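You operate a simulated robot arm through the tools that you are given. There is no shell and no other tool.

You run a simulated robot arm. Do the job below in one go: nothing can be reset, and whatever is moved stays where it is left.

Task
Swing the spout over the sink, plug the sink, fill it to the line and shut the tap.
Fine: water from the tap; the other controls stay.

It is judged by the outcome, as a careful person would: the job done as asked, and still so three seconds after it is handed in. It fails if anything else is knocked over, pushed out of place, dropped, spilled or broken.

Robot
A 7-joint arm with a two-finger parallel gripper, fixed in place. Base frame: the origin is at the foot of the arm, x ahead of it, y to its left, z up. Units: m, rad, N and s.
With the tool pointing down near the work surface it reaches from about 0.3 to 0.74 m from the base axis. Its first joint turns from -2.007 to 2.007 rad. Payload 3.91 kg.
The TCP is the grasp point between the finger pads, 0.03 m short of the fingertips. In the tool frame z runs along the fingers and y along their closing line. Largest opening 0.11 m; finger width 0.02, thickness 0.01; the body of the gripper, 0.048 by 0.112 m, starts 0.055 m behind the TCP.
Orientation is that of the tool frame in the base frame, as a unit quaternion [w, x, y, z]. With the fingers straight down and closing along the base's y, the tool's x points along the base's -x, its y along +y and its z along -z.

Tools
- The arm moves only by the tool step_arm. Its argument "rows" is a list of rows, each a list of 3 entries, a list of its own where there are three numbers: the closure, from 0 (fully open) to 1 (shut), then the shift along the tool's x, y, z in m, then the turn, a rotation vector about the tool's x, y, z in degrees. In form: [[jaw, [dx, dy, dz], [rx, ry, rz]], ...]. A call has 1 to 20 rows; each row shifts and turns the commanded pose from where the row before left it, along the tool's axes as they then stand. A row lasts 0.2 s, in which the tool goes at most 0.05 m and 0.15 rad; a call with a longer step from one row to the next is refused whole, and so is a gripper value outside its range. A pose out of reach is approached as far as the arm can. The call stops where the force on the tool passes 50 N (or 10 N more than at its start, if that is more) or the arm is blocked; 0.2 s more then pass. The fingers move at their own pace (about 0.108 m/s each) and stop on an object; they squeeze with about 37 N. The grip force told is the motor's: it shows also when the fingers shut on nothing. Time passes only in rows, and 0.2 s behind the last, so rows that do not move let the fingers close. It gives the time, the measured TCP pose, the force on the tool (base axes), the opening and the grip force at its end, in the units of the frame above (readings bear some noise), with the torque about the TCP (base axes, N m) and any sound that the robot's microphone picked up, and new pictures: "pictures" is both (left out), scene, wrist or none.
- Cameras (640 x 400 px; columns grow to the right, rows downward): "scene" is fixed at [0.035, -0.6434, 1.8123]; the picture's right is [0.53, -0.85, 0.00], its down [-0.74, -0.46, -0.50] and it looks along [0.42, 0.26, -0.87] (base axes); focal length 248 px, centre (320, 200). "wrist" rides on the gripper at [0.072, 0.017, -0.103] in the tool frame; the picture's right is [-0.23, 0.97, 0.00], its down [-0.76, -0.18, -0.62] and it looks along [-0.61, -0.14, 0.78] (tool axes); focal length 222 px, centre (320, 200). There is no depth. A picture from a camera that has moved, and an enlarged one, comes with that camera's place and axes in the base frame and with its lens. The place of the scene camera against the robot may be out by one fixed shift of up to 0.018 m in any direction.
- move_column(by): slides the trunk up (or, below 0, down) by that many m; the arm rides with it, the base frame stays. It gives what a move gives, with no picture.
- close_up(camera, box): a new picture of the part [left, top, right, bottom] of that camera's present view, enlarged. The clock stands still meanwhile.
- finish_job(): hands the job in; it is judged then, once.

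Nothing tells you positions but the pictures and the camera data. Unless the task says otherwise, let go and move clear before handing in.

The tools are called as name(argument=value, ...) on one line, values as JSON. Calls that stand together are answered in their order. step_arm: Moves the arm, as the interface text tells. Its arguments: {"type":"object","properties":{"rows":{"type":"array"},"pictures":{"type":"string","enum":["both","scene","wrist","none"]}},"required":["rows"]} The other tools are called the same way: move_column (by) slides the trunk up or down; close_up (camera, box) takes an enlarged picture of a part of a camera's view; finish_job () hands the job in.

At the start:

```text
time_s: 0.0
position: [0.4559, -0.2495, 1.3735]
orientation: [0.0, 0.0, 1.0, 0.001]
ft_force: [0.4, -0.8, 0.2]
wrist_torque: [-0.02, 0.01, 0.03]
grip_width: 0.1098
gripper_force: 0.1
trunk travel left (down, up): [-0.925, 0.065]
```

scene: 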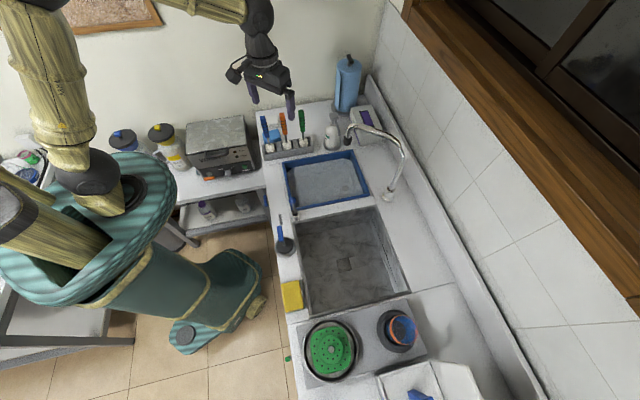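
wrist: 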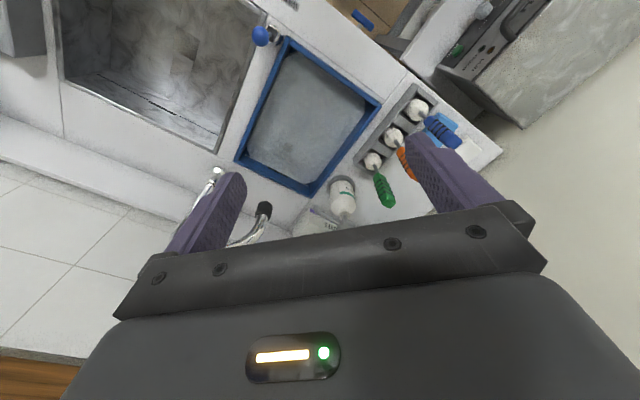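

I see a counter with a sink, a swivel spout pointing away from the sink over a blue tray, and various small items. I'll take close-ups before moving anything.

close_up(camera="scene", box=[260, 80, 460, 205])

close_up(camera="scene", box=[260, 190, 420, 290])

close_up(camera="scene", box=[270, 275, 510, 400])

close_up(camera="wrist", box=[0, 0, 320, 200])

close_up(camera="wrist", box=[160, 120, 400, 270])

```text
3.20 times, centred on (360, 142) of scene
camera zoom: at [0.035, -0.6434, 1.8123], right [0.53, -0.85, 0.0], down [-0.74, -0.46, -0.5], along [0.42, 0.26, -0.87], focal length 793 px, centre (192, 384)
```

zoom: 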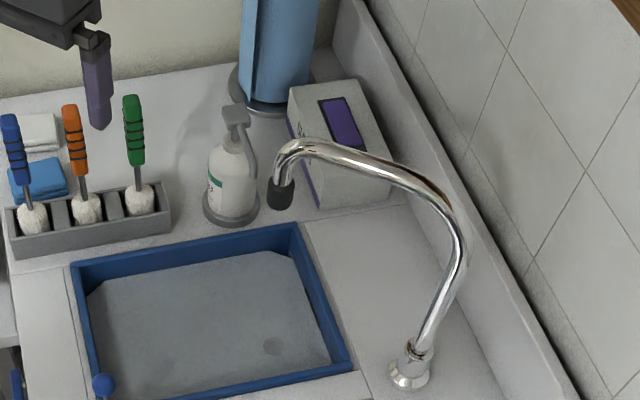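

```text
4.00 times, centred on (340, 240) of scene
camera zoom: at [0.035, -0.6434, 1.8123], right [0.53, -0.85, 0.0], down [-0.74, -0.46, -0.5], along [0.42, 0.26, -0.87], focal length 992 px, centre (240, 40)
```

zoom: 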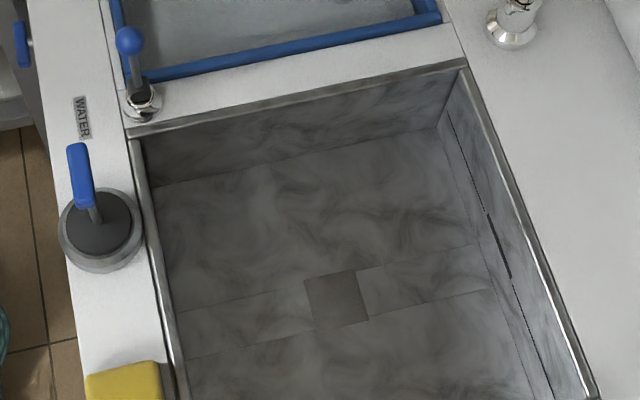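

```text
2.67 times, centred on (390, 338) of scene
camera zoom: at [0.035, -0.6434, 1.8123], right [0.53, -0.85, 0.0], down [-0.74, -0.46, -0.5], along [0.42, 0.26, -0.87], focal length 661 px, centre (133, -167)
```

zoom: 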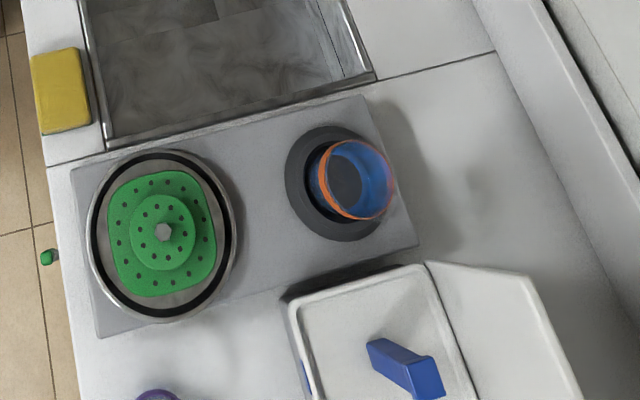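

```text
2.00 times, centred on (160, 100) of wrist
camera zoom: at [0.3823, -0.2324, 1.4767], right [0.23, 0.97, 0.0], down [0.76, -0.18, 0.62], along [0.61, -0.14, -0.78], focal length 444 px, centre (640, 400)
```

zoom: 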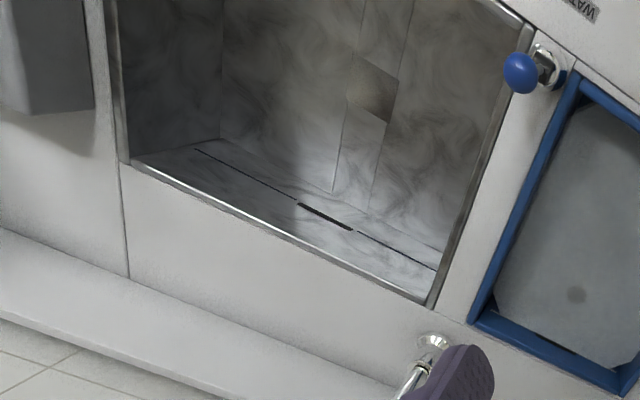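

```text
2.67 times, centred on (280, 195) of wrist
camera zoom: at [0.3823, -0.2324, 1.4767], right [0.23, 0.97, 0.0], down [0.76, -0.18, 0.62], along [0.61, -0.14, -0.78], focal length 592 px, centre (427, 213)
```

zoom: 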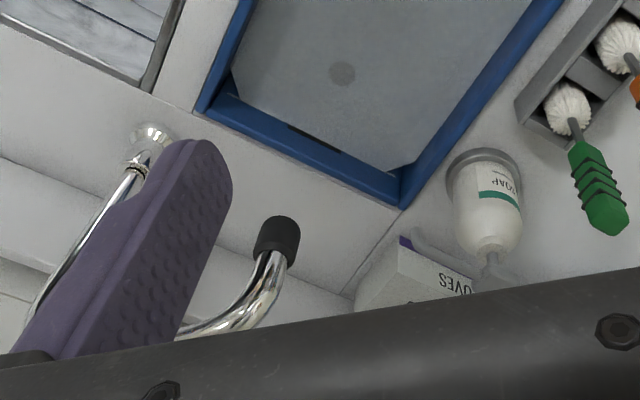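

The sink appears to be turned about 45° to the base, centred near (0.34, -0.58) with the counter at z≈0.9. The spout pivots near (0.64, -0.61), and a blue-ball lever and a grey disc with a blue handle sit on the robot's side. I'll move the wrist camera back and turn it towards the sink for a better look.

step_arm(rows=[[0, [0.04, -0.01, 0], [0, 0, 0]], [0, [0.04, -0.01, 0], [0, 0, 0]], [0, [0.04, -0.01, 0], [0, 0, 0]], [0, [0.04, -0.01, 0], [0, 0, 0]], [0, [0.04, -0.01, 0], [0, 0, 0]], [0, [0, 0, 0], [0, 0, 8]], [0, [0, 0, 0], [0, 0, 8]], [0, [0, 0, 0], [0, 0, 8]], [0, [0, 0, 0], [0, 0, 8]], [0, [0, 0, 0], [0, 0, 8]], [0, [0, 0, 0], [0, 0, 5]], [0, [0, 0, 0], [0, 0, 0]]])

```text
time_s: 2.6
position: [0.2566, -0.2992, 1.3726]
orientation: [-0.001, 0.383, 0.924, -0.001]
ft_force: [-0.6, 0.1, -0.2]
wrist_torque: [0.0, -0.03, -0.02]
grip_width: 0.11
gripper_force: 0.0
trunk travel left (down, up): [-0.925, 0.065]
camera wrist: at [0.2155, -0.2363, 1.4766], right [0.85, 0.53, 0.0], down [0.41, -0.66, 0.62], along [0.33, -0.53, -0.78], focal length 222 px, centre (320, 200)
```

scene: 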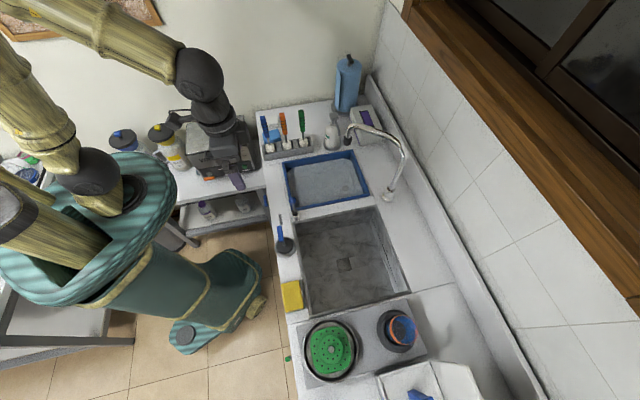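
wrist: 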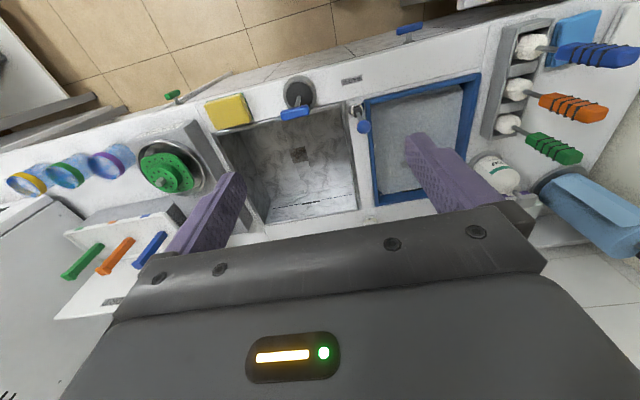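

close_up(camera="wrist", box=[190, 60, 410, 240])

close_up(camera="wrist", box=[270, 60, 390, 140])

close_up(camera="wrist", box=[0, 70, 240, 220])

close_up(camera="wrist", box=[330, 0, 490, 100])

```text
2.22 times, centred on (300, 150) of wrist
camera zoom: at [0.2155, -0.2363, 1.4766], right [0.85, 0.53, 0.0], down [0.41, -0.66, 0.62], along [0.33, -0.53, -0.78], focal length 494 px, centre (364, 311)
```

zoom: 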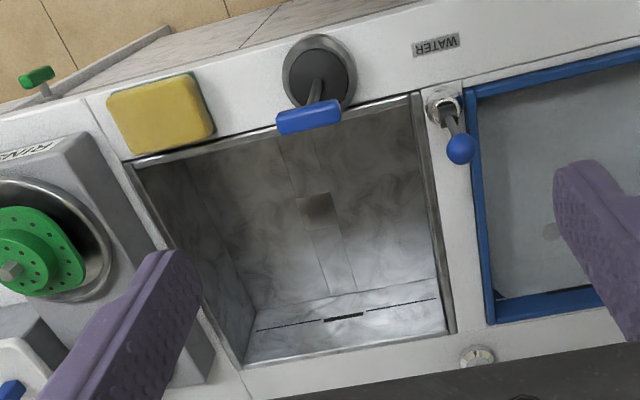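

```text
5.00 times, centred on (330, 100) of wrist
camera zoom: at [0.2155, -0.2363, 1.4766], right [0.85, 0.53, 0.0], down [0.41, -0.66, 0.62], along [0.33, -0.53, -0.78], focal length 1111 px, centre (270, 700)
```

zoom: 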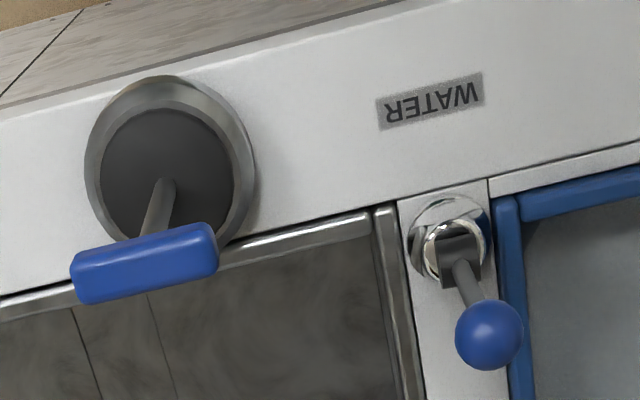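

```text
2.67 times, centred on (120, 145) of wrist
camera zoom: at [0.2155, -0.2363, 1.4766], right [0.85, 0.53, 0.0], down [0.41, -0.66, 0.62], along [0.33, -0.53, -0.78], focal length 592 px, centre (853, 347)
```

zoom: 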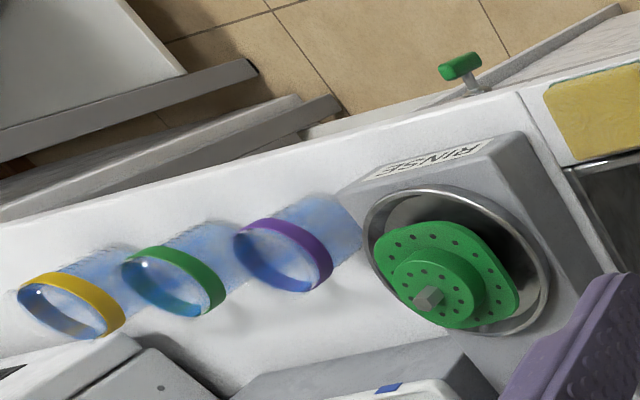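

```text
4.00 times, centred on (410, 50) of wrist
camera zoom: at [0.2155, -0.2363, 1.4766], right [0.85, 0.53, 0.0], down [0.41, -0.66, 0.62], along [0.33, -0.53, -0.78], focal length 888 px, centre (-40, 800)
```

zoom: 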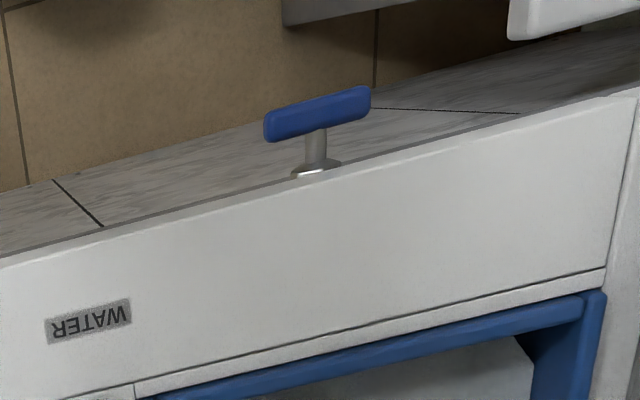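

The black stopper with a blue T-handle stands on the front ledge. The blue-ball lever lines up with the "WATER" label, and the drain is a dark square in the middle of the sink. The green and blue T-handles on the cabinet front and the rinser are other controls, so I'll leave them. Next I'll lower the camera over the sink for detail.

step_arm(rows=[[0, [-0.017, -0.0113, 0.04], [0, 0, 0]], [0, [-0.017, -0.0113, 0.04], [0, 0, 0]], [0, [-0.017, -0.0113, 0.04], [0, 0, 0]], [0, [-0.017, -0.0113, 0.04], [0, 0, 0]], [0, [-0.017, -0.0113, 0.03], [0, 0, 0]], [0, [0, 0, 0], [0, 0, 0]]])

close_up(camera="wrist", box=[160, 0, 480, 200])

```text
time_s: 4.0
position: [0.2752, -0.3972, 1.1836]
orientation: [0.001, 0.383, 0.924, -0.001]
ft_force: [0.3, 0.5, 0.1]
wrist_torque: [-0.01, 0.04, -0.04]
grip_width: 0.11
gripper_force: 0.1
trunk travel left (down, up): [-0.925, 0.065]
camera wrist: at [0.2351, -0.3351, 1.2872], right [0.85, 0.53, 0.0], down [0.41, -0.66, 0.62], along [0.33, -0.53, -0.78], focal length 222 px, centre (320, 200)
```

scene: 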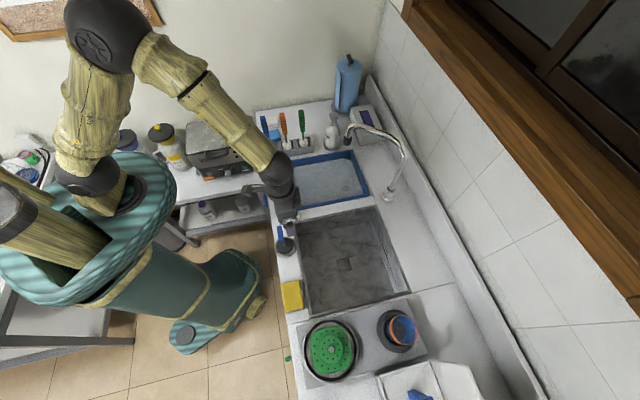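
wrist: 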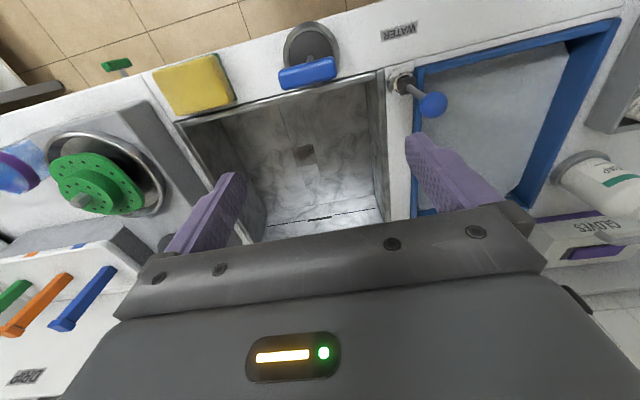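

```text
2.00 times, centred on (320, 100) of wrist
camera zoom: at [0.2351, -0.3351, 1.2872], right [0.85, 0.53, 0.0], down [0.41, -0.66, 0.62], along [0.33, -0.53, -0.78], focal length 444 px, centre (320, 400)
```

zoom: 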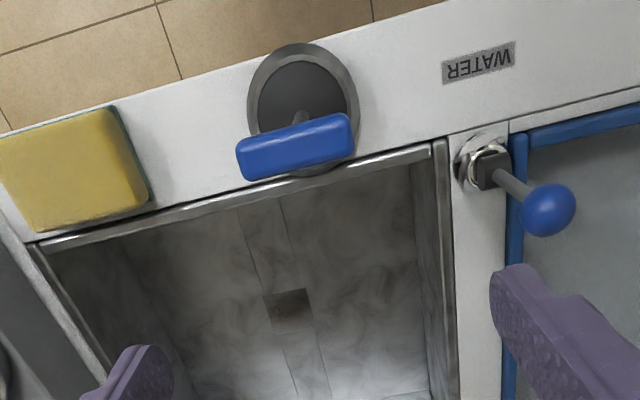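

close_up(camera="wrist", box=[240, 180, 400, 260])

close_up(camera="wrist", box=[280, 130, 330, 180])

close_up(camera="wrist", box=[370, 60, 460, 130])

close_up(camera="wrist", box=[270, 10, 350, 100])

```text
4.00 times, centred on (320, 220) of wrist
camera zoom: at [0.2351, -0.3351, 1.2872], right [0.85, 0.53, 0.0], down [0.41, -0.66, 0.62], along [0.33, -0.53, -0.78], focal length 888 px, centre (320, 120)
```

zoom: 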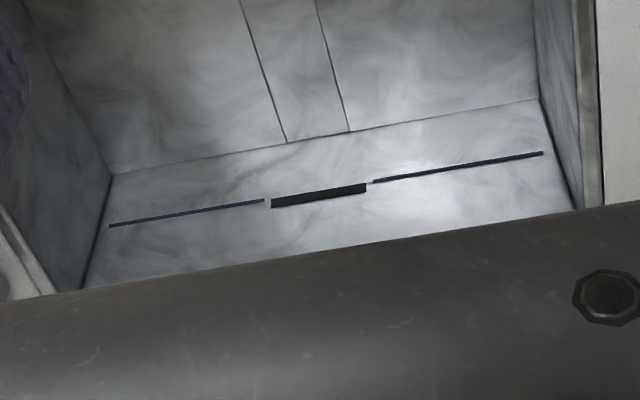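

```text
8.00 times, centred on (305, 155) of wrist
camera zoom: at [0.2351, -0.3351, 1.2872], right [0.85, 0.53, 0.0], down [0.41, -0.66, 0.62], along [0.33, -0.53, -0.78], focal length 1777 px, centre (440, 560)
```

zoom: 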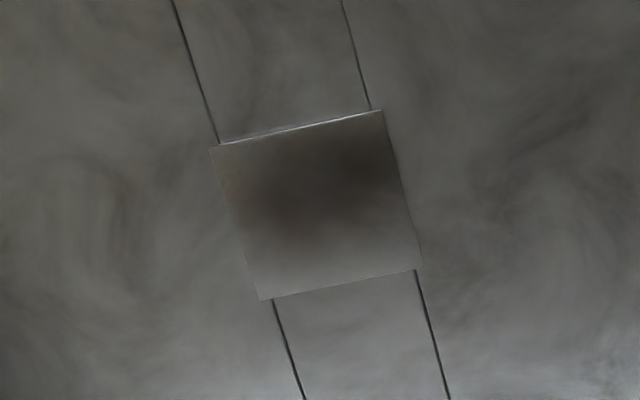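

```text
5.71 times, centred on (415, 95) of wrist
camera zoom: at [0.2351, -0.3351, 1.2872], right [0.85, 0.53, 0.0], down [0.41, -0.66, 0.62], along [0.33, -0.53, -0.78], focal length 1269 px, centre (-223, 800)
```

zoom: 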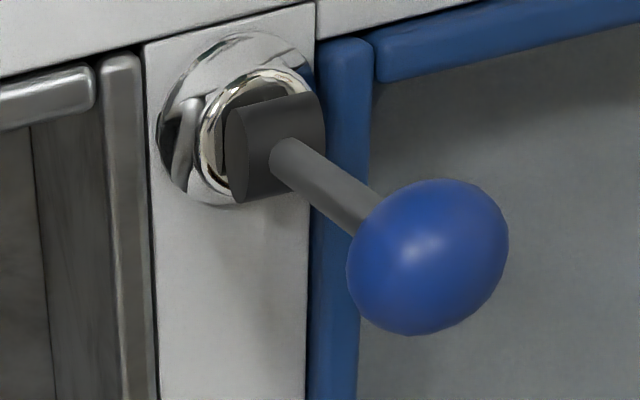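

```text
4.44 times, centred on (310, 55) of wrist
camera zoom: at [0.2351, -0.3351, 1.2872], right [0.85, 0.53, 0.0], down [0.41, -0.66, 0.62], along [0.33, -0.53, -0.78], focal length 987 px, centre (364, 844)
```

zoom: 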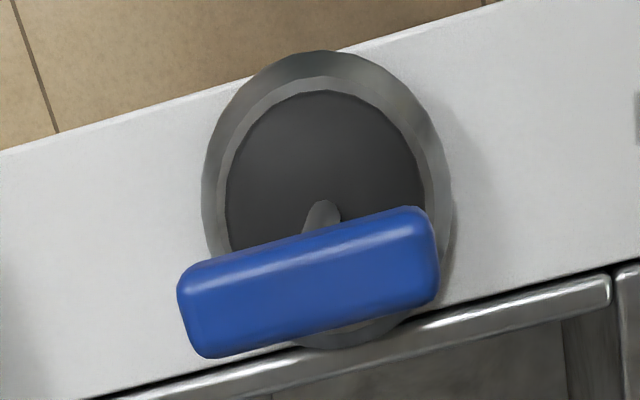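

The plug's blue bar is near (0.2455, -0.373, 1.05) and runs along the counter. The drain is near (0.344, -0.589, 0.76). The fill line is a thin blue line on the back wall, level with the overflow slot. I'll turn the gripper a quarter turn so its fingers close across the bar.

step_arm(rows=[[0, [0, 0, 0], [0, 0, 8.2]], [0, [0, 0, 0], [0, 0, 8.2]], [0, [0, 0, 0], [0, 0, 8.2]], [0, [0, 0, 0], [0, 0, 8.2]], [0, [0, 0, 0], [0, 0, 8.2]], [0, [0, 0, 0], [0, 0, 8.2]], [0, [0, 0, 0], [0, 0, 8.2]], [0, [0, 0, 0], [0, 0, 8.2]], [0, [0, 0, 0], [0, 0, 8.2]], [0, [0, 0, 0], [0, 0, 8.2]], [0, [0, 0, 0], [0, 0, 8]], [0, [0, 0, 0], [0, 0, 0]]])

```text
time_s: 6.6
position: [0.2762, -0.3992, 1.1827]
orientation: [0.0, 0.924, 0.381, 0.0]
ft_force: [0.0, 0.5, 0.3]
wrist_torque: [-0.02, 0.01, -0.01]
grip_width: 0.1099
gripper_force: 0.0
trunk travel left (down, up): [-0.925, 0.065]
camera wrist: at [0.3379, -0.3604, 1.2869], right [0.53, -0.85, 0.0], down [-0.66, -0.41, 0.62], along [-0.53, -0.33, -0.78], focal length 222 px, centre (320, 200)
```

scene: 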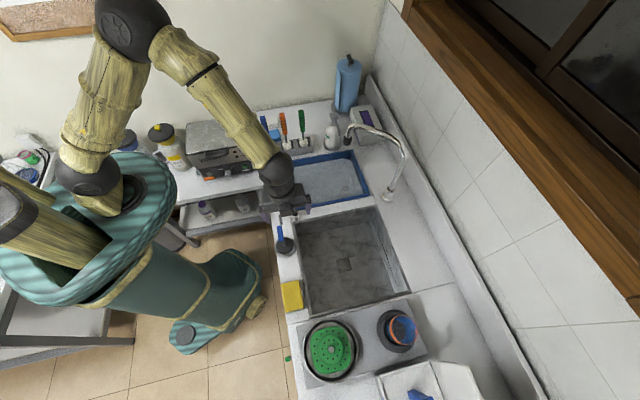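
wrist: 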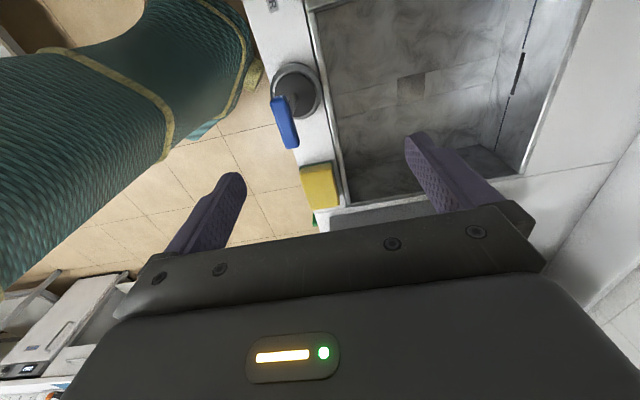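

The gripper now closes across the counter, and this view confirms the bar at about (0.247, -0.373, 1.047). I'll centre over it and check the picture before going down.

step_arm(rows=[[0, [-0.0014, -0.02, 0], [0, 0, 0]], [0, [-0.0014, -0.02, 0], [0, 0, 0]], [0, [0, 0, 0.03], [0, 0, 0]], [0, [0, 0, 0.03], [0, 0, 0]], [0, [0, 0, 0], [0, 0, 0]]])

close_up(camera="wrist", box=[220, 80, 420, 240])

```text
time_s: 7.8
position: [0.2449, -0.3724, 1.1215]
orientation: [0.0, 0.924, 0.383, 0.001]
ft_force: [0.5, 0.0, -0.3]
wrist_torque: [0.01, 0.0, 0.0]
grip_width: 0.1097
gripper_force: 0.1
trunk travel left (down, up): [-0.925, 0.065]
camera wrist: at [0.3072, -0.3342, 1.2262], right [0.53, -0.85, 0.0], down [-0.66, -0.41, 0.62], along [-0.53, -0.33, -0.78], focal length 222 px, centre (320, 200)
```

scene: 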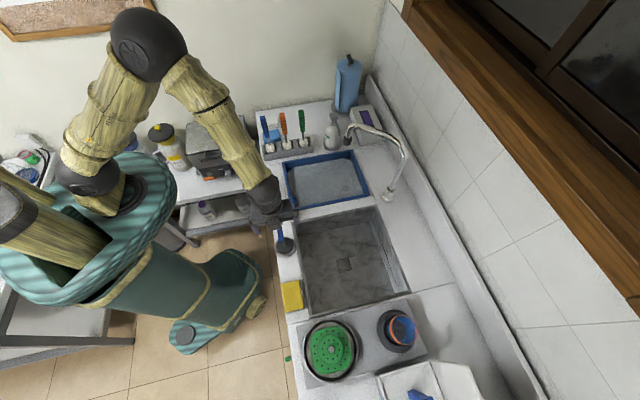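
wrist: 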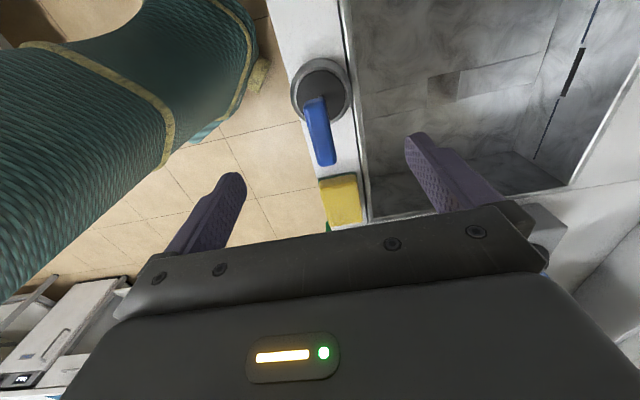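

```text
2.50 times, centred on (320, 160) of wrist
camera zoom: at [0.3072, -0.3342, 1.2262], right [0.53, -0.85, 0.0], down [-0.66, -0.41, 0.62], along [-0.53, -0.33, -0.78], focal length 555 px, centre (320, 300)
```

zoom: 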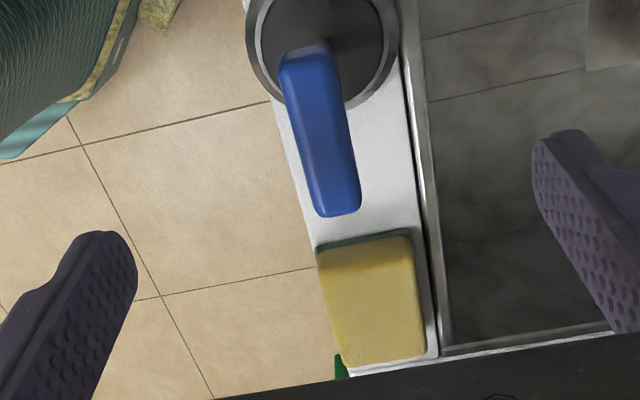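

The bar sits centred between the fingers at z≈1.04. I'll go down and close on it.

step_arm(rows=[[0, [0, 0, 0.03], [0, 0, 0]], [0, [0, 0, 0.03], [0, 0, 0]], [0, [0, 0, 0.02], [0, 0, 0]], [0, [0, 0, 0], [0, 0, 0]], [0.5, [0, 0, 0], [0, 0, 0]], [0.8, [0, 0, 0], [0, 0, 0]], [1, [0, 0, 0], [0, 0, 0]], [1, [0, 0, 0], [0, 0, 0]], [1, [0, 0, 0], [0, 0, 0]]])

close_up(camera="wrist", box=[220, 80, 420, 240])

```text
time_s: 9.8
position: [0.2451, -0.3723, 1.0437]
orientation: [0.001, 0.924, 0.383, 0.0]
ft_force: [-0.2, -0.2, -0.8]
wrist_torque: [0.03, 0.02, -0.01]
grip_width: 0.0175
gripper_force: 36.6
trunk travel left (down, up): [-0.925, 0.065]
camera wrist: at [0.3075, -0.3345, 1.147], right [0.53, -0.85, 0.0], down [-0.66, -0.41, 0.62], along [-0.53, -0.33, -0.78], focal length 222 px, centre (320, 200)
```

scene: 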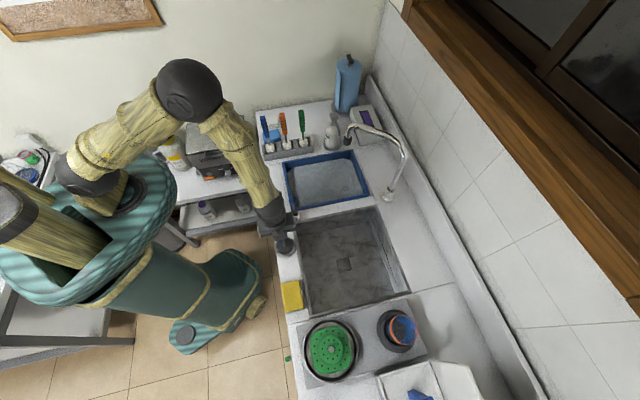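
wrist: 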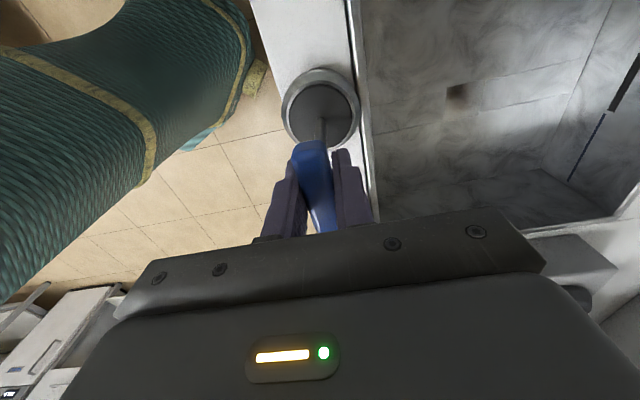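

```text
2.50 times, centred on (320, 160) of wrist
camera zoom: at [0.3075, -0.3345, 1.147], right [0.53, -0.85, 0.0], down [-0.66, -0.41, 0.62], along [-0.53, -0.33, -0.78], focal length 555 px, centre (320, 300)
```

zoom: 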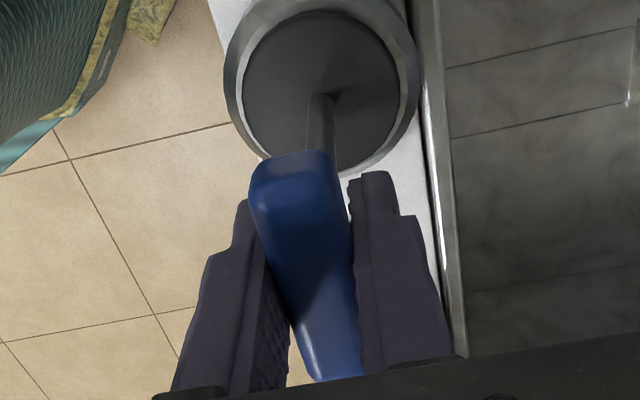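

The bar is gripped at 17.5 mm wide. I'll lift slowly and check what comes up.

step_arm(rows=[[1, [0, 0, -0.01], [0, 0, 0]], [1, [0, 0, -0.01], [0, 0, 0]], [1, [0, 0, -0.015], [0, 0, 0]], [1, [0, 0, -0.02], [0, 0, 0]], [1, [0, 0, -0.02], [0, 0, 0]], [1, [0, 0, 0], [0, 0, 0]]])

close_up(camera="wrist", box=[220, 60, 480, 240])

close_up(camera="scene", box=[240, 180, 400, 280])

```text
time_s: 11.2
position: [0.2439, -0.3728, 1.1182]
orientation: [0.0, 0.924, 0.382, 0.0]
ft_force: [0.1, 0.0, -1.0]
wrist_torque: [-0.01, 0.0, 0.02]
grip_width: 0.0172
gripper_force: 36.8
trunk travel left (down, up): [-0.925, 0.065]
camera wrist: at [0.3075, -0.3346, 1.2212], right [0.53, -0.85, 0.0], down [-0.66, -0.41, 0.62], along [-0.53, -0.33, -0.78], focal length 222 px, centre (320, 200)
```

scene: 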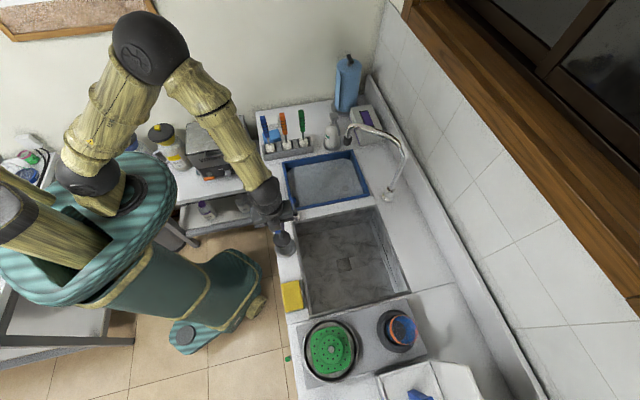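
wrist: 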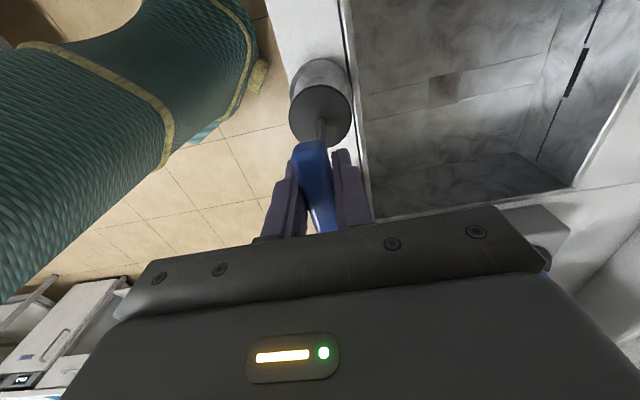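

```text
2.22 times, centred on (350, 150) of wrist
camera zoom: at [0.3075, -0.3346, 1.2212], right [0.53, -0.85, 0.0], down [-0.66, -0.41, 0.62], along [-0.53, -0.33, -0.78], focal length 494 px, centre (253, 311)
```

zoom: 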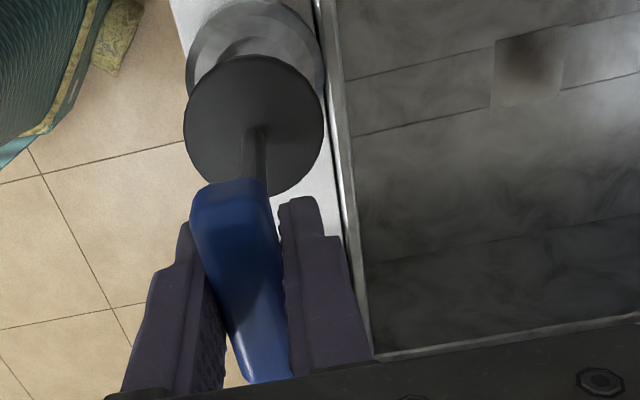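

```text
4.00 times, centred on (320, 230) of scene
camera zoom: at [0.035, -0.6434, 1.8123], right [0.53, -0.85, 0.0], down [-0.74, -0.46, -0.5], along [0.42, 0.26, -0.87], focal length 992 px, centre (320, 80)
```

zoom: 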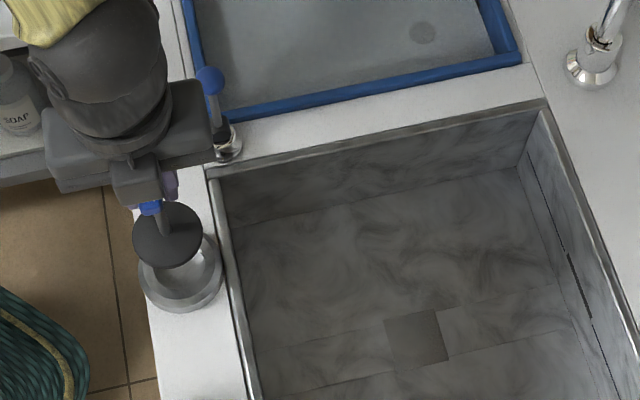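

The black stopper came out of its chrome dish, which stayed put. It hangs about 0.12 m below the grip. I'll carry it over the drain at (0.345, -0.590) while still high.

step_arm(rows=[[1, [-0.0137, 0.0375, 0], [0, 0, 0]], [1, [-0.0137, 0.0375, 0], [0, 0, 0]], [1, [-0.0137, 0.0375, 0], [0, 0, 0]], [1, [-0.0137, 0.0375, 0], [0, 0, 0]], [1, [-0.0137, 0.0375, 0], [0, 0, 0]], [1, [-0.0137, 0.0375, 0], [0, 0, 0]], [1, [0, 0, 0], [0, 0, 0]]])

close_up(camera="wrist", box=[240, 60, 440, 220])

close_up(camera="scene", box=[280, 190, 440, 290])

```text
time_s: 12.8
position: [0.346, -0.5892, 1.1188]
orientation: [0.001, 0.924, 0.382, 0.0]
ft_force: [0.5, -0.1, -0.5]
wrist_torque: [-0.02, 0.01, 0.0]
grip_width: 0.0172
gripper_force: 37.2
trunk travel left (down, up): [-0.925, 0.065]
camera wrist: at [0.4084, -0.5499, 1.2221], right [0.53, -0.85, 0.0], down [-0.66, -0.41, 0.62], along [-0.53, -0.33, -0.78], focal length 222 px, centre (320, 200)
```

scene: 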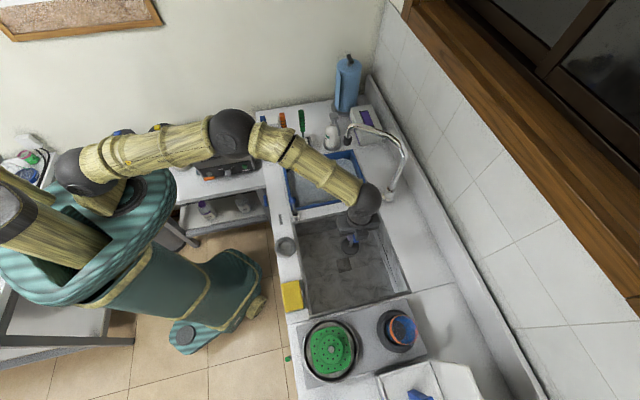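
wrist: 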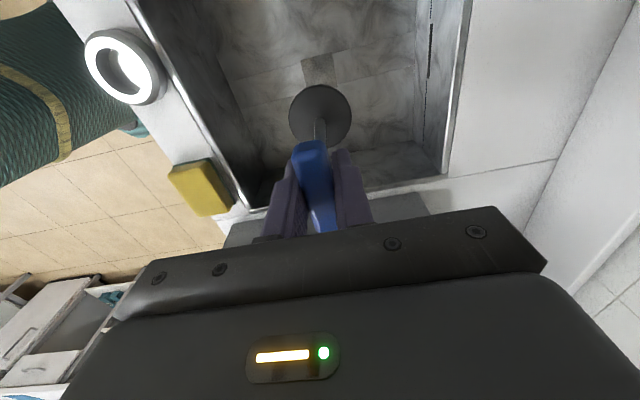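

```text
2.50 times, centred on (340, 140) of wrist
camera zoom: at [0.4084, -0.5499, 1.2221], right [0.53, -0.85, 0.0], down [-0.66, -0.41, 0.62], along [-0.53, -0.33, -0.78], focal length 555 px, centre (270, 350)
```

zoom: 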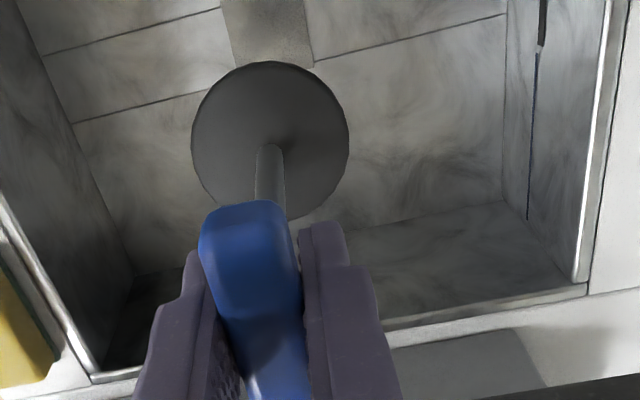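

```text
4.00 times, centred on (360, 240) of scene
camera zoom: at [0.035, -0.6434, 1.8123], right [0.53, -0.85, 0.0], down [-0.74, -0.46, -0.5], along [0.42, 0.26, -0.87], focal length 992 px, centre (160, 40)
```

zoom: 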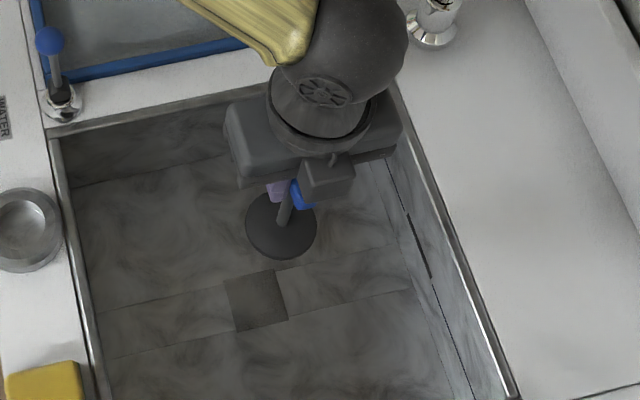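

close_up(camera="wrist", box=[270, 30, 370, 110])

close_up(camera="scene", box=[325, 235, 375, 285])

```text
5.00 times, centred on (320, 70) of wrist
camera zoom: at [0.4084, -0.5499, 1.2221], right [0.53, -0.85, 0.0], down [-0.66, -0.41, 0.62], along [-0.53, -0.33, -0.78], focal length 1111 px, centre (320, 850)
```

zoom: 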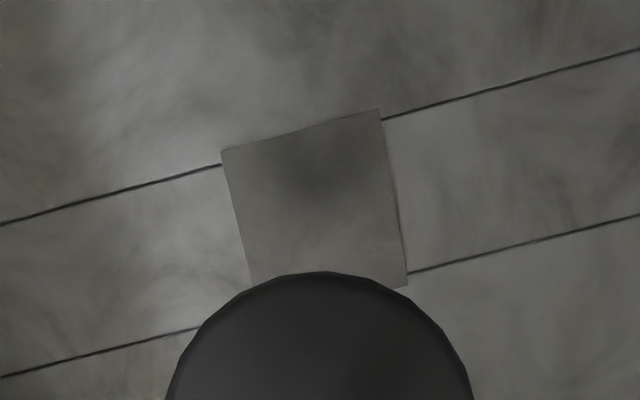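

```text
8.00 times, centred on (350, 260) of scene
camera zoom: at [0.035, -0.6434, 1.8123], right [0.53, -0.85, 0.0], down [-0.74, -0.46, -0.5], along [0.42, 0.26, -0.87], focal length 1983 px, centre (80, -280)
```

zoom: 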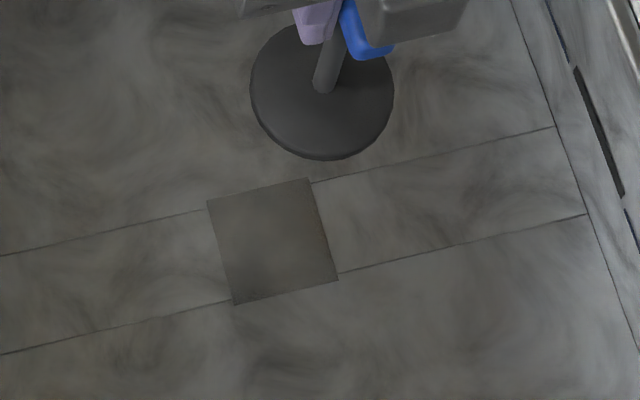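

The plug is directly above the drain, which my views now place at (0.344, -0.587, 0.765). I'll make a 2–3 mm correction and lower it most of the way.

step_arm(rows=[[1, [0.0005, -0.0026, 0.03], [0, 0, 0]], [1, [0, 0, 0.035], [0, 0, 0]], [1, [0, 0, 0.035], [0, 0, 0]], [1, [0, 0, 0.035], [0, 0, 0]], [1, [0, 0, 0.03], [0, 0, 0]], [1, [0, 0, 0], [0, 0, 0]]])

close_up(camera="wrist", box=[240, 60, 440, 220])

close_up(camera="scene", box=[300, 210, 400, 290])

```text
time_s: 14.2
position: [0.3439, -0.588, 0.9538]
orientation: [0.0, 0.924, 0.383, -0.001]
ft_force: [-1.1, 0.1, -1.3]
wrist_torque: [-0.02, -0.02, 0.03]
grip_width: 0.0173
gripper_force: 36.1
trunk travel left (down, up): [-0.925, 0.065]
camera wrist: at [0.4072, -0.5489, 1.0567], right [0.53, -0.85, 0.0], down [-0.66, -0.41, 0.62], along [-0.53, -0.33, -0.78], focal length 222 px, centre (320, 200)
```

scene: 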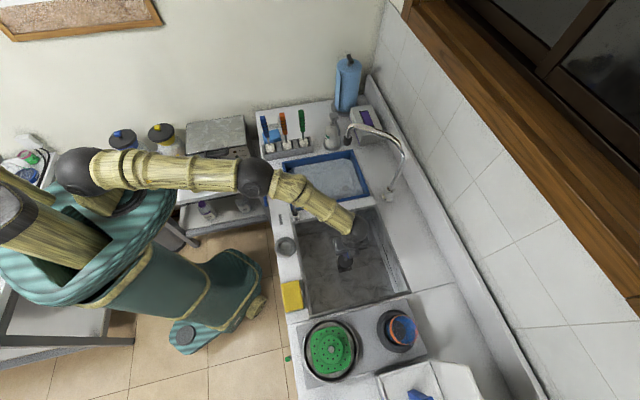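
wrist: 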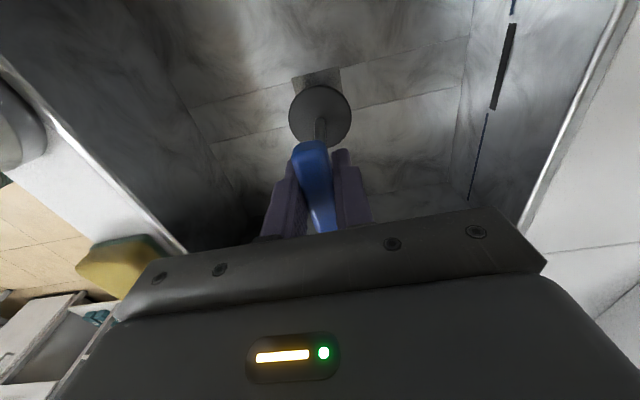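

```text
2.50 times, centred on (340, 140) of wrist
camera zoom: at [0.4072, -0.5489, 1.0567], right [0.53, -0.85, 0.0], down [-0.66, -0.41, 0.62], along [-0.53, -0.33, -0.78], focal length 555 px, centre (270, 350)
```

zoom: 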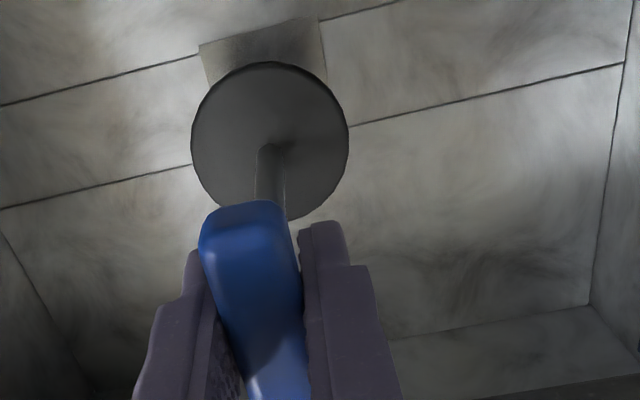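

```text
5.00 times, centred on (350, 250) of scene
camera zoom: at [0.035, -0.6434, 1.8123], right [0.53, -0.85, 0.0], down [-0.74, -0.46, -0.5], along [0.42, 0.26, -0.87], focal length 1239 px, centre (170, -50)
```

zoom: 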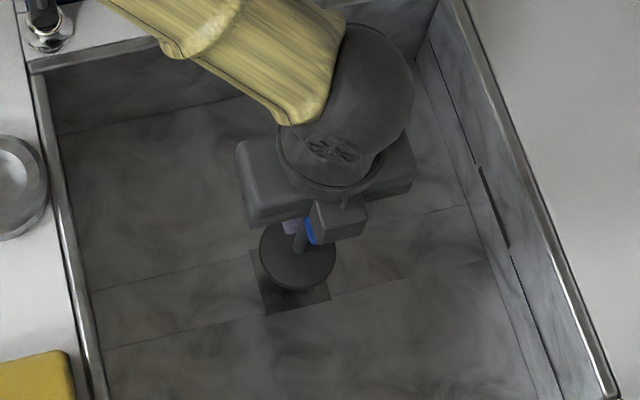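

The plug covers the drain with only 1–2 mm of offset, and the disc is about 6 cm above it. I'll lower it in small steps and watch the force.

step_arm(rows=[[1, [0.001, 0, 0.012], [0, 0, 0]], [1, [0, 0, 0.012], [0, 0, 0]], [1, [0, 0, 0.012], [0, 0, 0]], [1, [0, 0, 0.006], [0, 0, 0]], [1, [0, 0, 0], [0, 0, 0]]], pictures="wrist")

```text
time_s: 15.4
position: [0.3455, -0.587, 0.9102]
orientation: [0.0, 0.924, 0.382, 0.0]
ft_force: [-0.3, 0.4, 0.3]
wrist_torque: [-0.03, -0.01, -0.01]
grip_width: 0.0173
gripper_force: 36.6
trunk travel left (down, up): [-0.925, 0.065]
camera wrist: at [0.4081, -0.548, 1.0143], right [0.53, -0.85, 0.0], down [-0.66, -0.41, 0.62], along [-0.53, -0.33, -0.78], focal length 222 px, centre (320, 200)
```

wrist: 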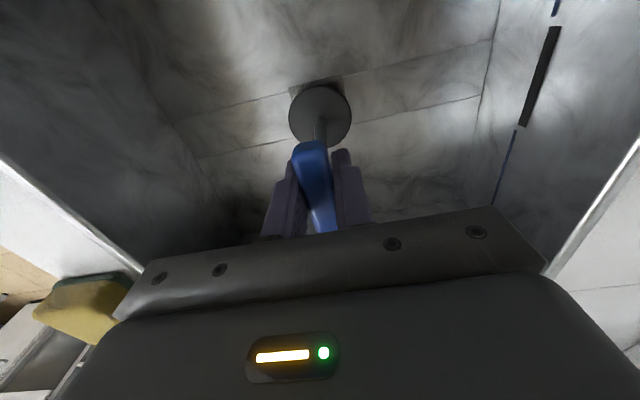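

step_arm(rows=[[1, [0, 0, 0.004], [0, 0, 0]], [1, [0, 0, 0.004], [0, 0, 0]], [1, [0, 0, 0.003], [0, 0, 0]], [1, [0, 0, 0], [0, 0, 0]]], pictures="wrist")

close_up(camera="wrist", box=[270, 60, 370, 140])

```text
time_s: 16.4
position: [0.3445, -0.5868, 0.8994]
orientation: [-0.001, 0.924, 0.383, -0.001]
ft_force: [-0.3, -0.6, -1.3]
wrist_torque: [0.0, 0.01, 0.0]
grip_width: 0.0176
gripper_force: 36.9
trunk travel left (down, up): [-0.925, 0.065]
camera wrist: at [0.408, -0.5482, 1.0035], right [0.53, -0.85, 0.0], down [-0.66, -0.41, 0.62], along [-0.53, -0.33, -0.78], focal length 222 px, centre (320, 200)
```

wrist: 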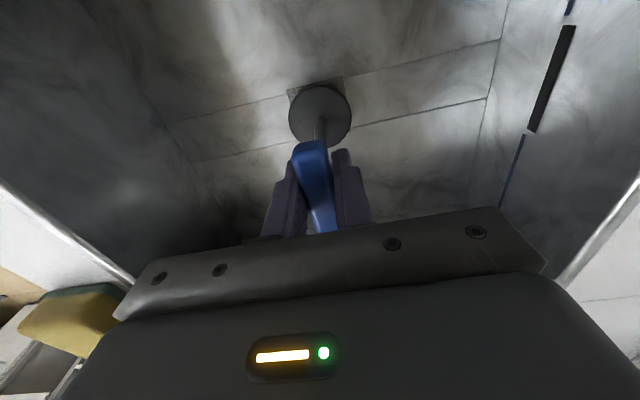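

```text
5.00 times, centred on (320, 100) of wrist
camera zoom: at [0.408, -0.5482, 1.0035], right [0.53, -0.85, 0.0], down [-0.66, -0.41, 0.62], along [-0.53, -0.33, -0.78], focal length 1111 px, centre (320, 700)
```

zoom: 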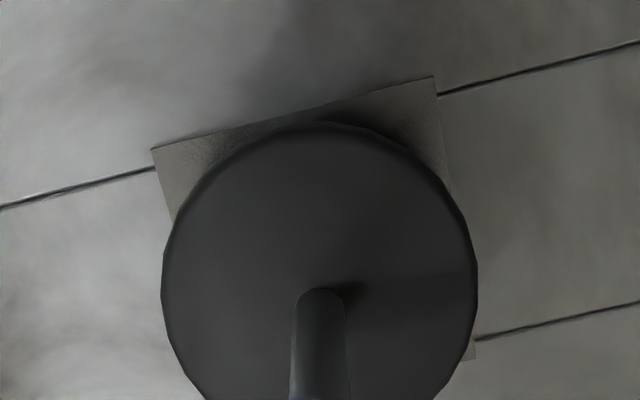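

step_arm(rows=[[1, [0.0015, 0, 0.003], [0, 0, 0]], [1, [0, 0, 0.003], [0, 0, 0]], [1, [0, 0, 0], [0, 0, 0]]], pictures="none")

```text
time_s: 17.2
position: [0.346, -0.5856, 0.894]
orientation: [0.0, 0.924, 0.383, 0.0]
ft_force: [0.5, -0.3, -0.4]
wrist_torque: [0.01, 0.01, 0.02]
grip_width: 0.0175
gripper_force: 37.1
trunk travel left (down, up): [-0.925, 0.065]
```

step_arm(rows=[[1, [0, 0, 0.003], [0, 0, 0]], [1, [0, 0, 0.003], [0, 0, 0]], [1, [0, 0, 0], [0, 0, 0]]], pictures="none")

```text
time_s: 18.0
position: [0.3455, -0.5858, 0.888]
orientation: [0.001, 0.924, 0.383, 0.001]
ft_force: [-0.2, -0.1, -0.7]
wrist_torque: [0.03, 0.05, -0.02]
grip_width: 0.0175
gripper_force: 37.1
trunk travel left (down, up): [-0.925, 0.065]
```

step_arm(rows=[[1, [0, 0, 0.003], [0, 0, 0]], [1, [0, 0, 0.003], [0, 0, 0]], [1, [0, 0, 0], [0, 0, 0]]], pictures="wrist")

close_up(camera="wrist", box=[270, 60, 370, 140])

```text
time_s: 18.8
position: [0.3476, -0.5861, 0.8819]
orientation: [-0.001, 0.924, 0.382, 0.0]
ft_force: [-0.4, -0.6, -0.9]
wrist_torque: [0.0, 0.02, -0.02]
grip_width: 0.0175
gripper_force: 36.7
trunk travel left (down, up): [-0.925, 0.065]
camera wrist: at [0.4093, -0.5472, 0.9856], right [0.53, -0.85, 0.0], down [-0.66, -0.41, 0.62], along [-0.53, -0.33, -0.78], focal length 222 px, centre (320, 200)
```

wrist: 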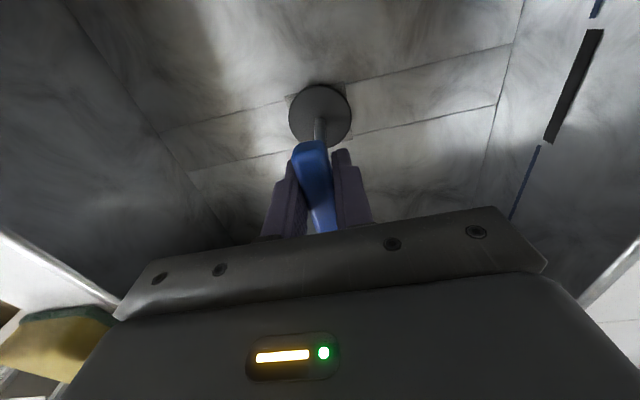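

```text
5.00 times, centred on (320, 100) of wrist
camera zoom: at [0.4093, -0.5472, 0.9856], right [0.53, -0.85, 0.0], down [-0.66, -0.41, 0.62], along [-0.53, -0.33, -0.78], focal length 1111 px, centre (320, 700)
```

zoom: 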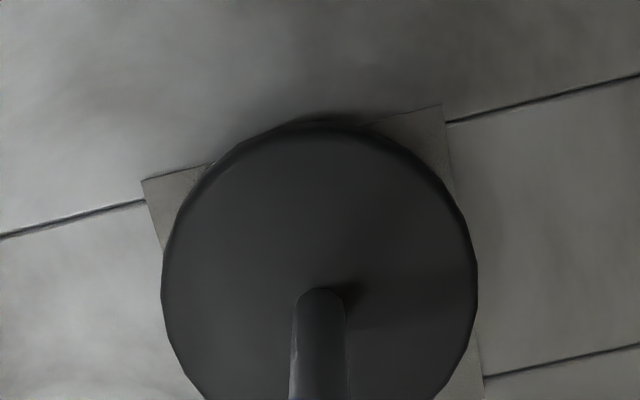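

step_arm(rows=[[1, [-0.0008, 0, 0.002], [0, 0, 0]], [1, [0, 0, 0.002], [0, 0, 0]], [1, [0, 0, 0.002], [0, 0, 0]], [1, [0, 0, 0], [0, 0, 0]]], pictures="none")

```text
time_s: 19.8
position: [0.3474, -0.5861, 0.8785]
orientation: [0.003, 0.924, 0.383, 0.0]
ft_force: [0.6, 0.0, 15.9]
wrist_torque: [0.33, -0.09, -0.02]
grip_width: 0.0173
gripper_force: 37.1
trunk travel left (down, up): [-0.925, 0.065]
```

close_up(camera="wrist", box=[270, 60, 370, 140])

close_up(camera="scene", box=[315, 230, 375, 290])

```text
5.00 times, centred on (320, 100) of wrist
camera zoom: at [0.4085, -0.5473, 0.9822], right [0.53, -0.85, 0.0], down [-0.67, -0.41, 0.62], along [-0.53, -0.33, -0.78], focal length 1111 px, centre (320, 700)
```

zoom: 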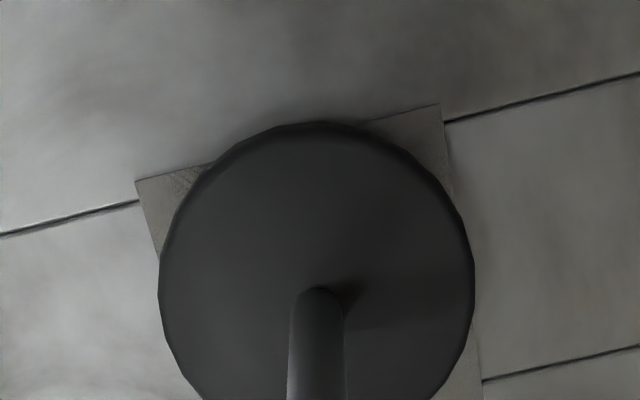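

```text
6.67 times, centred on (345, 260) of scene
camera zoom: at [0.035, -0.6434, 1.8123], right [0.53, -0.85, 0.0], down [-0.74, -0.46, -0.5], along [0.42, 0.26, -0.87], focal length 1652 px, centre (153, -200)
```

zoom: 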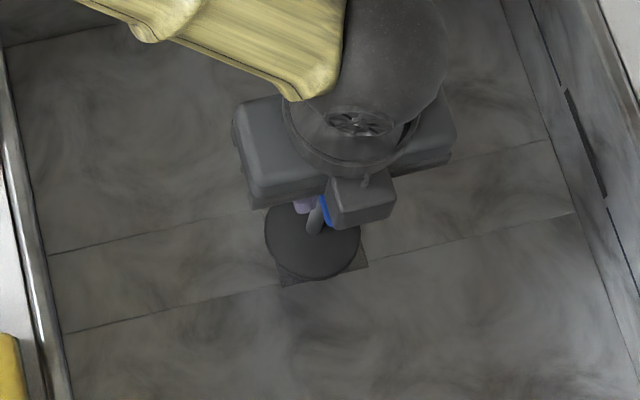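

Contact came at TCP z≈0.8785 with 16 N. I'll ease off the pressure and look again before letting go, to judge how well it's seated.

step_arm(rows=[[1, [0, 0, -0.002], [0, 0, 0]], [1, [0, 0, 0], [0, 0, 0]]], pictures="none")

```text
time_s: 20.4
position: [0.3467, -0.5871, 0.8786]
orientation: [0.002, 0.924, 0.383, 0.001]
ft_force: [1.0, -4.0, 10.9]
wrist_torque: [-0.25, -0.04, -0.07]
grip_width: 0.0172
gripper_force: 37.1
trunk travel left (down, up): [-0.925, 0.065]
```

step_arm(rows=[[1, [0, 0, -0.0015], [0, 0, 0]], [1, [0, 0, 0], [0, 0, 0]]], pictures="none")

```text
time_s: 21.0
position: [0.3458, -0.585, 0.8783]
orientation: [0.0, 0.924, 0.383, 0.0]
ft_force: [0.4, -3.6, 2.7]
wrist_torque: [-0.35, 0.03, 0.05]
grip_width: 0.0173
gripper_force: 36.9
trunk travel left (down, up): [-0.925, 0.065]
```

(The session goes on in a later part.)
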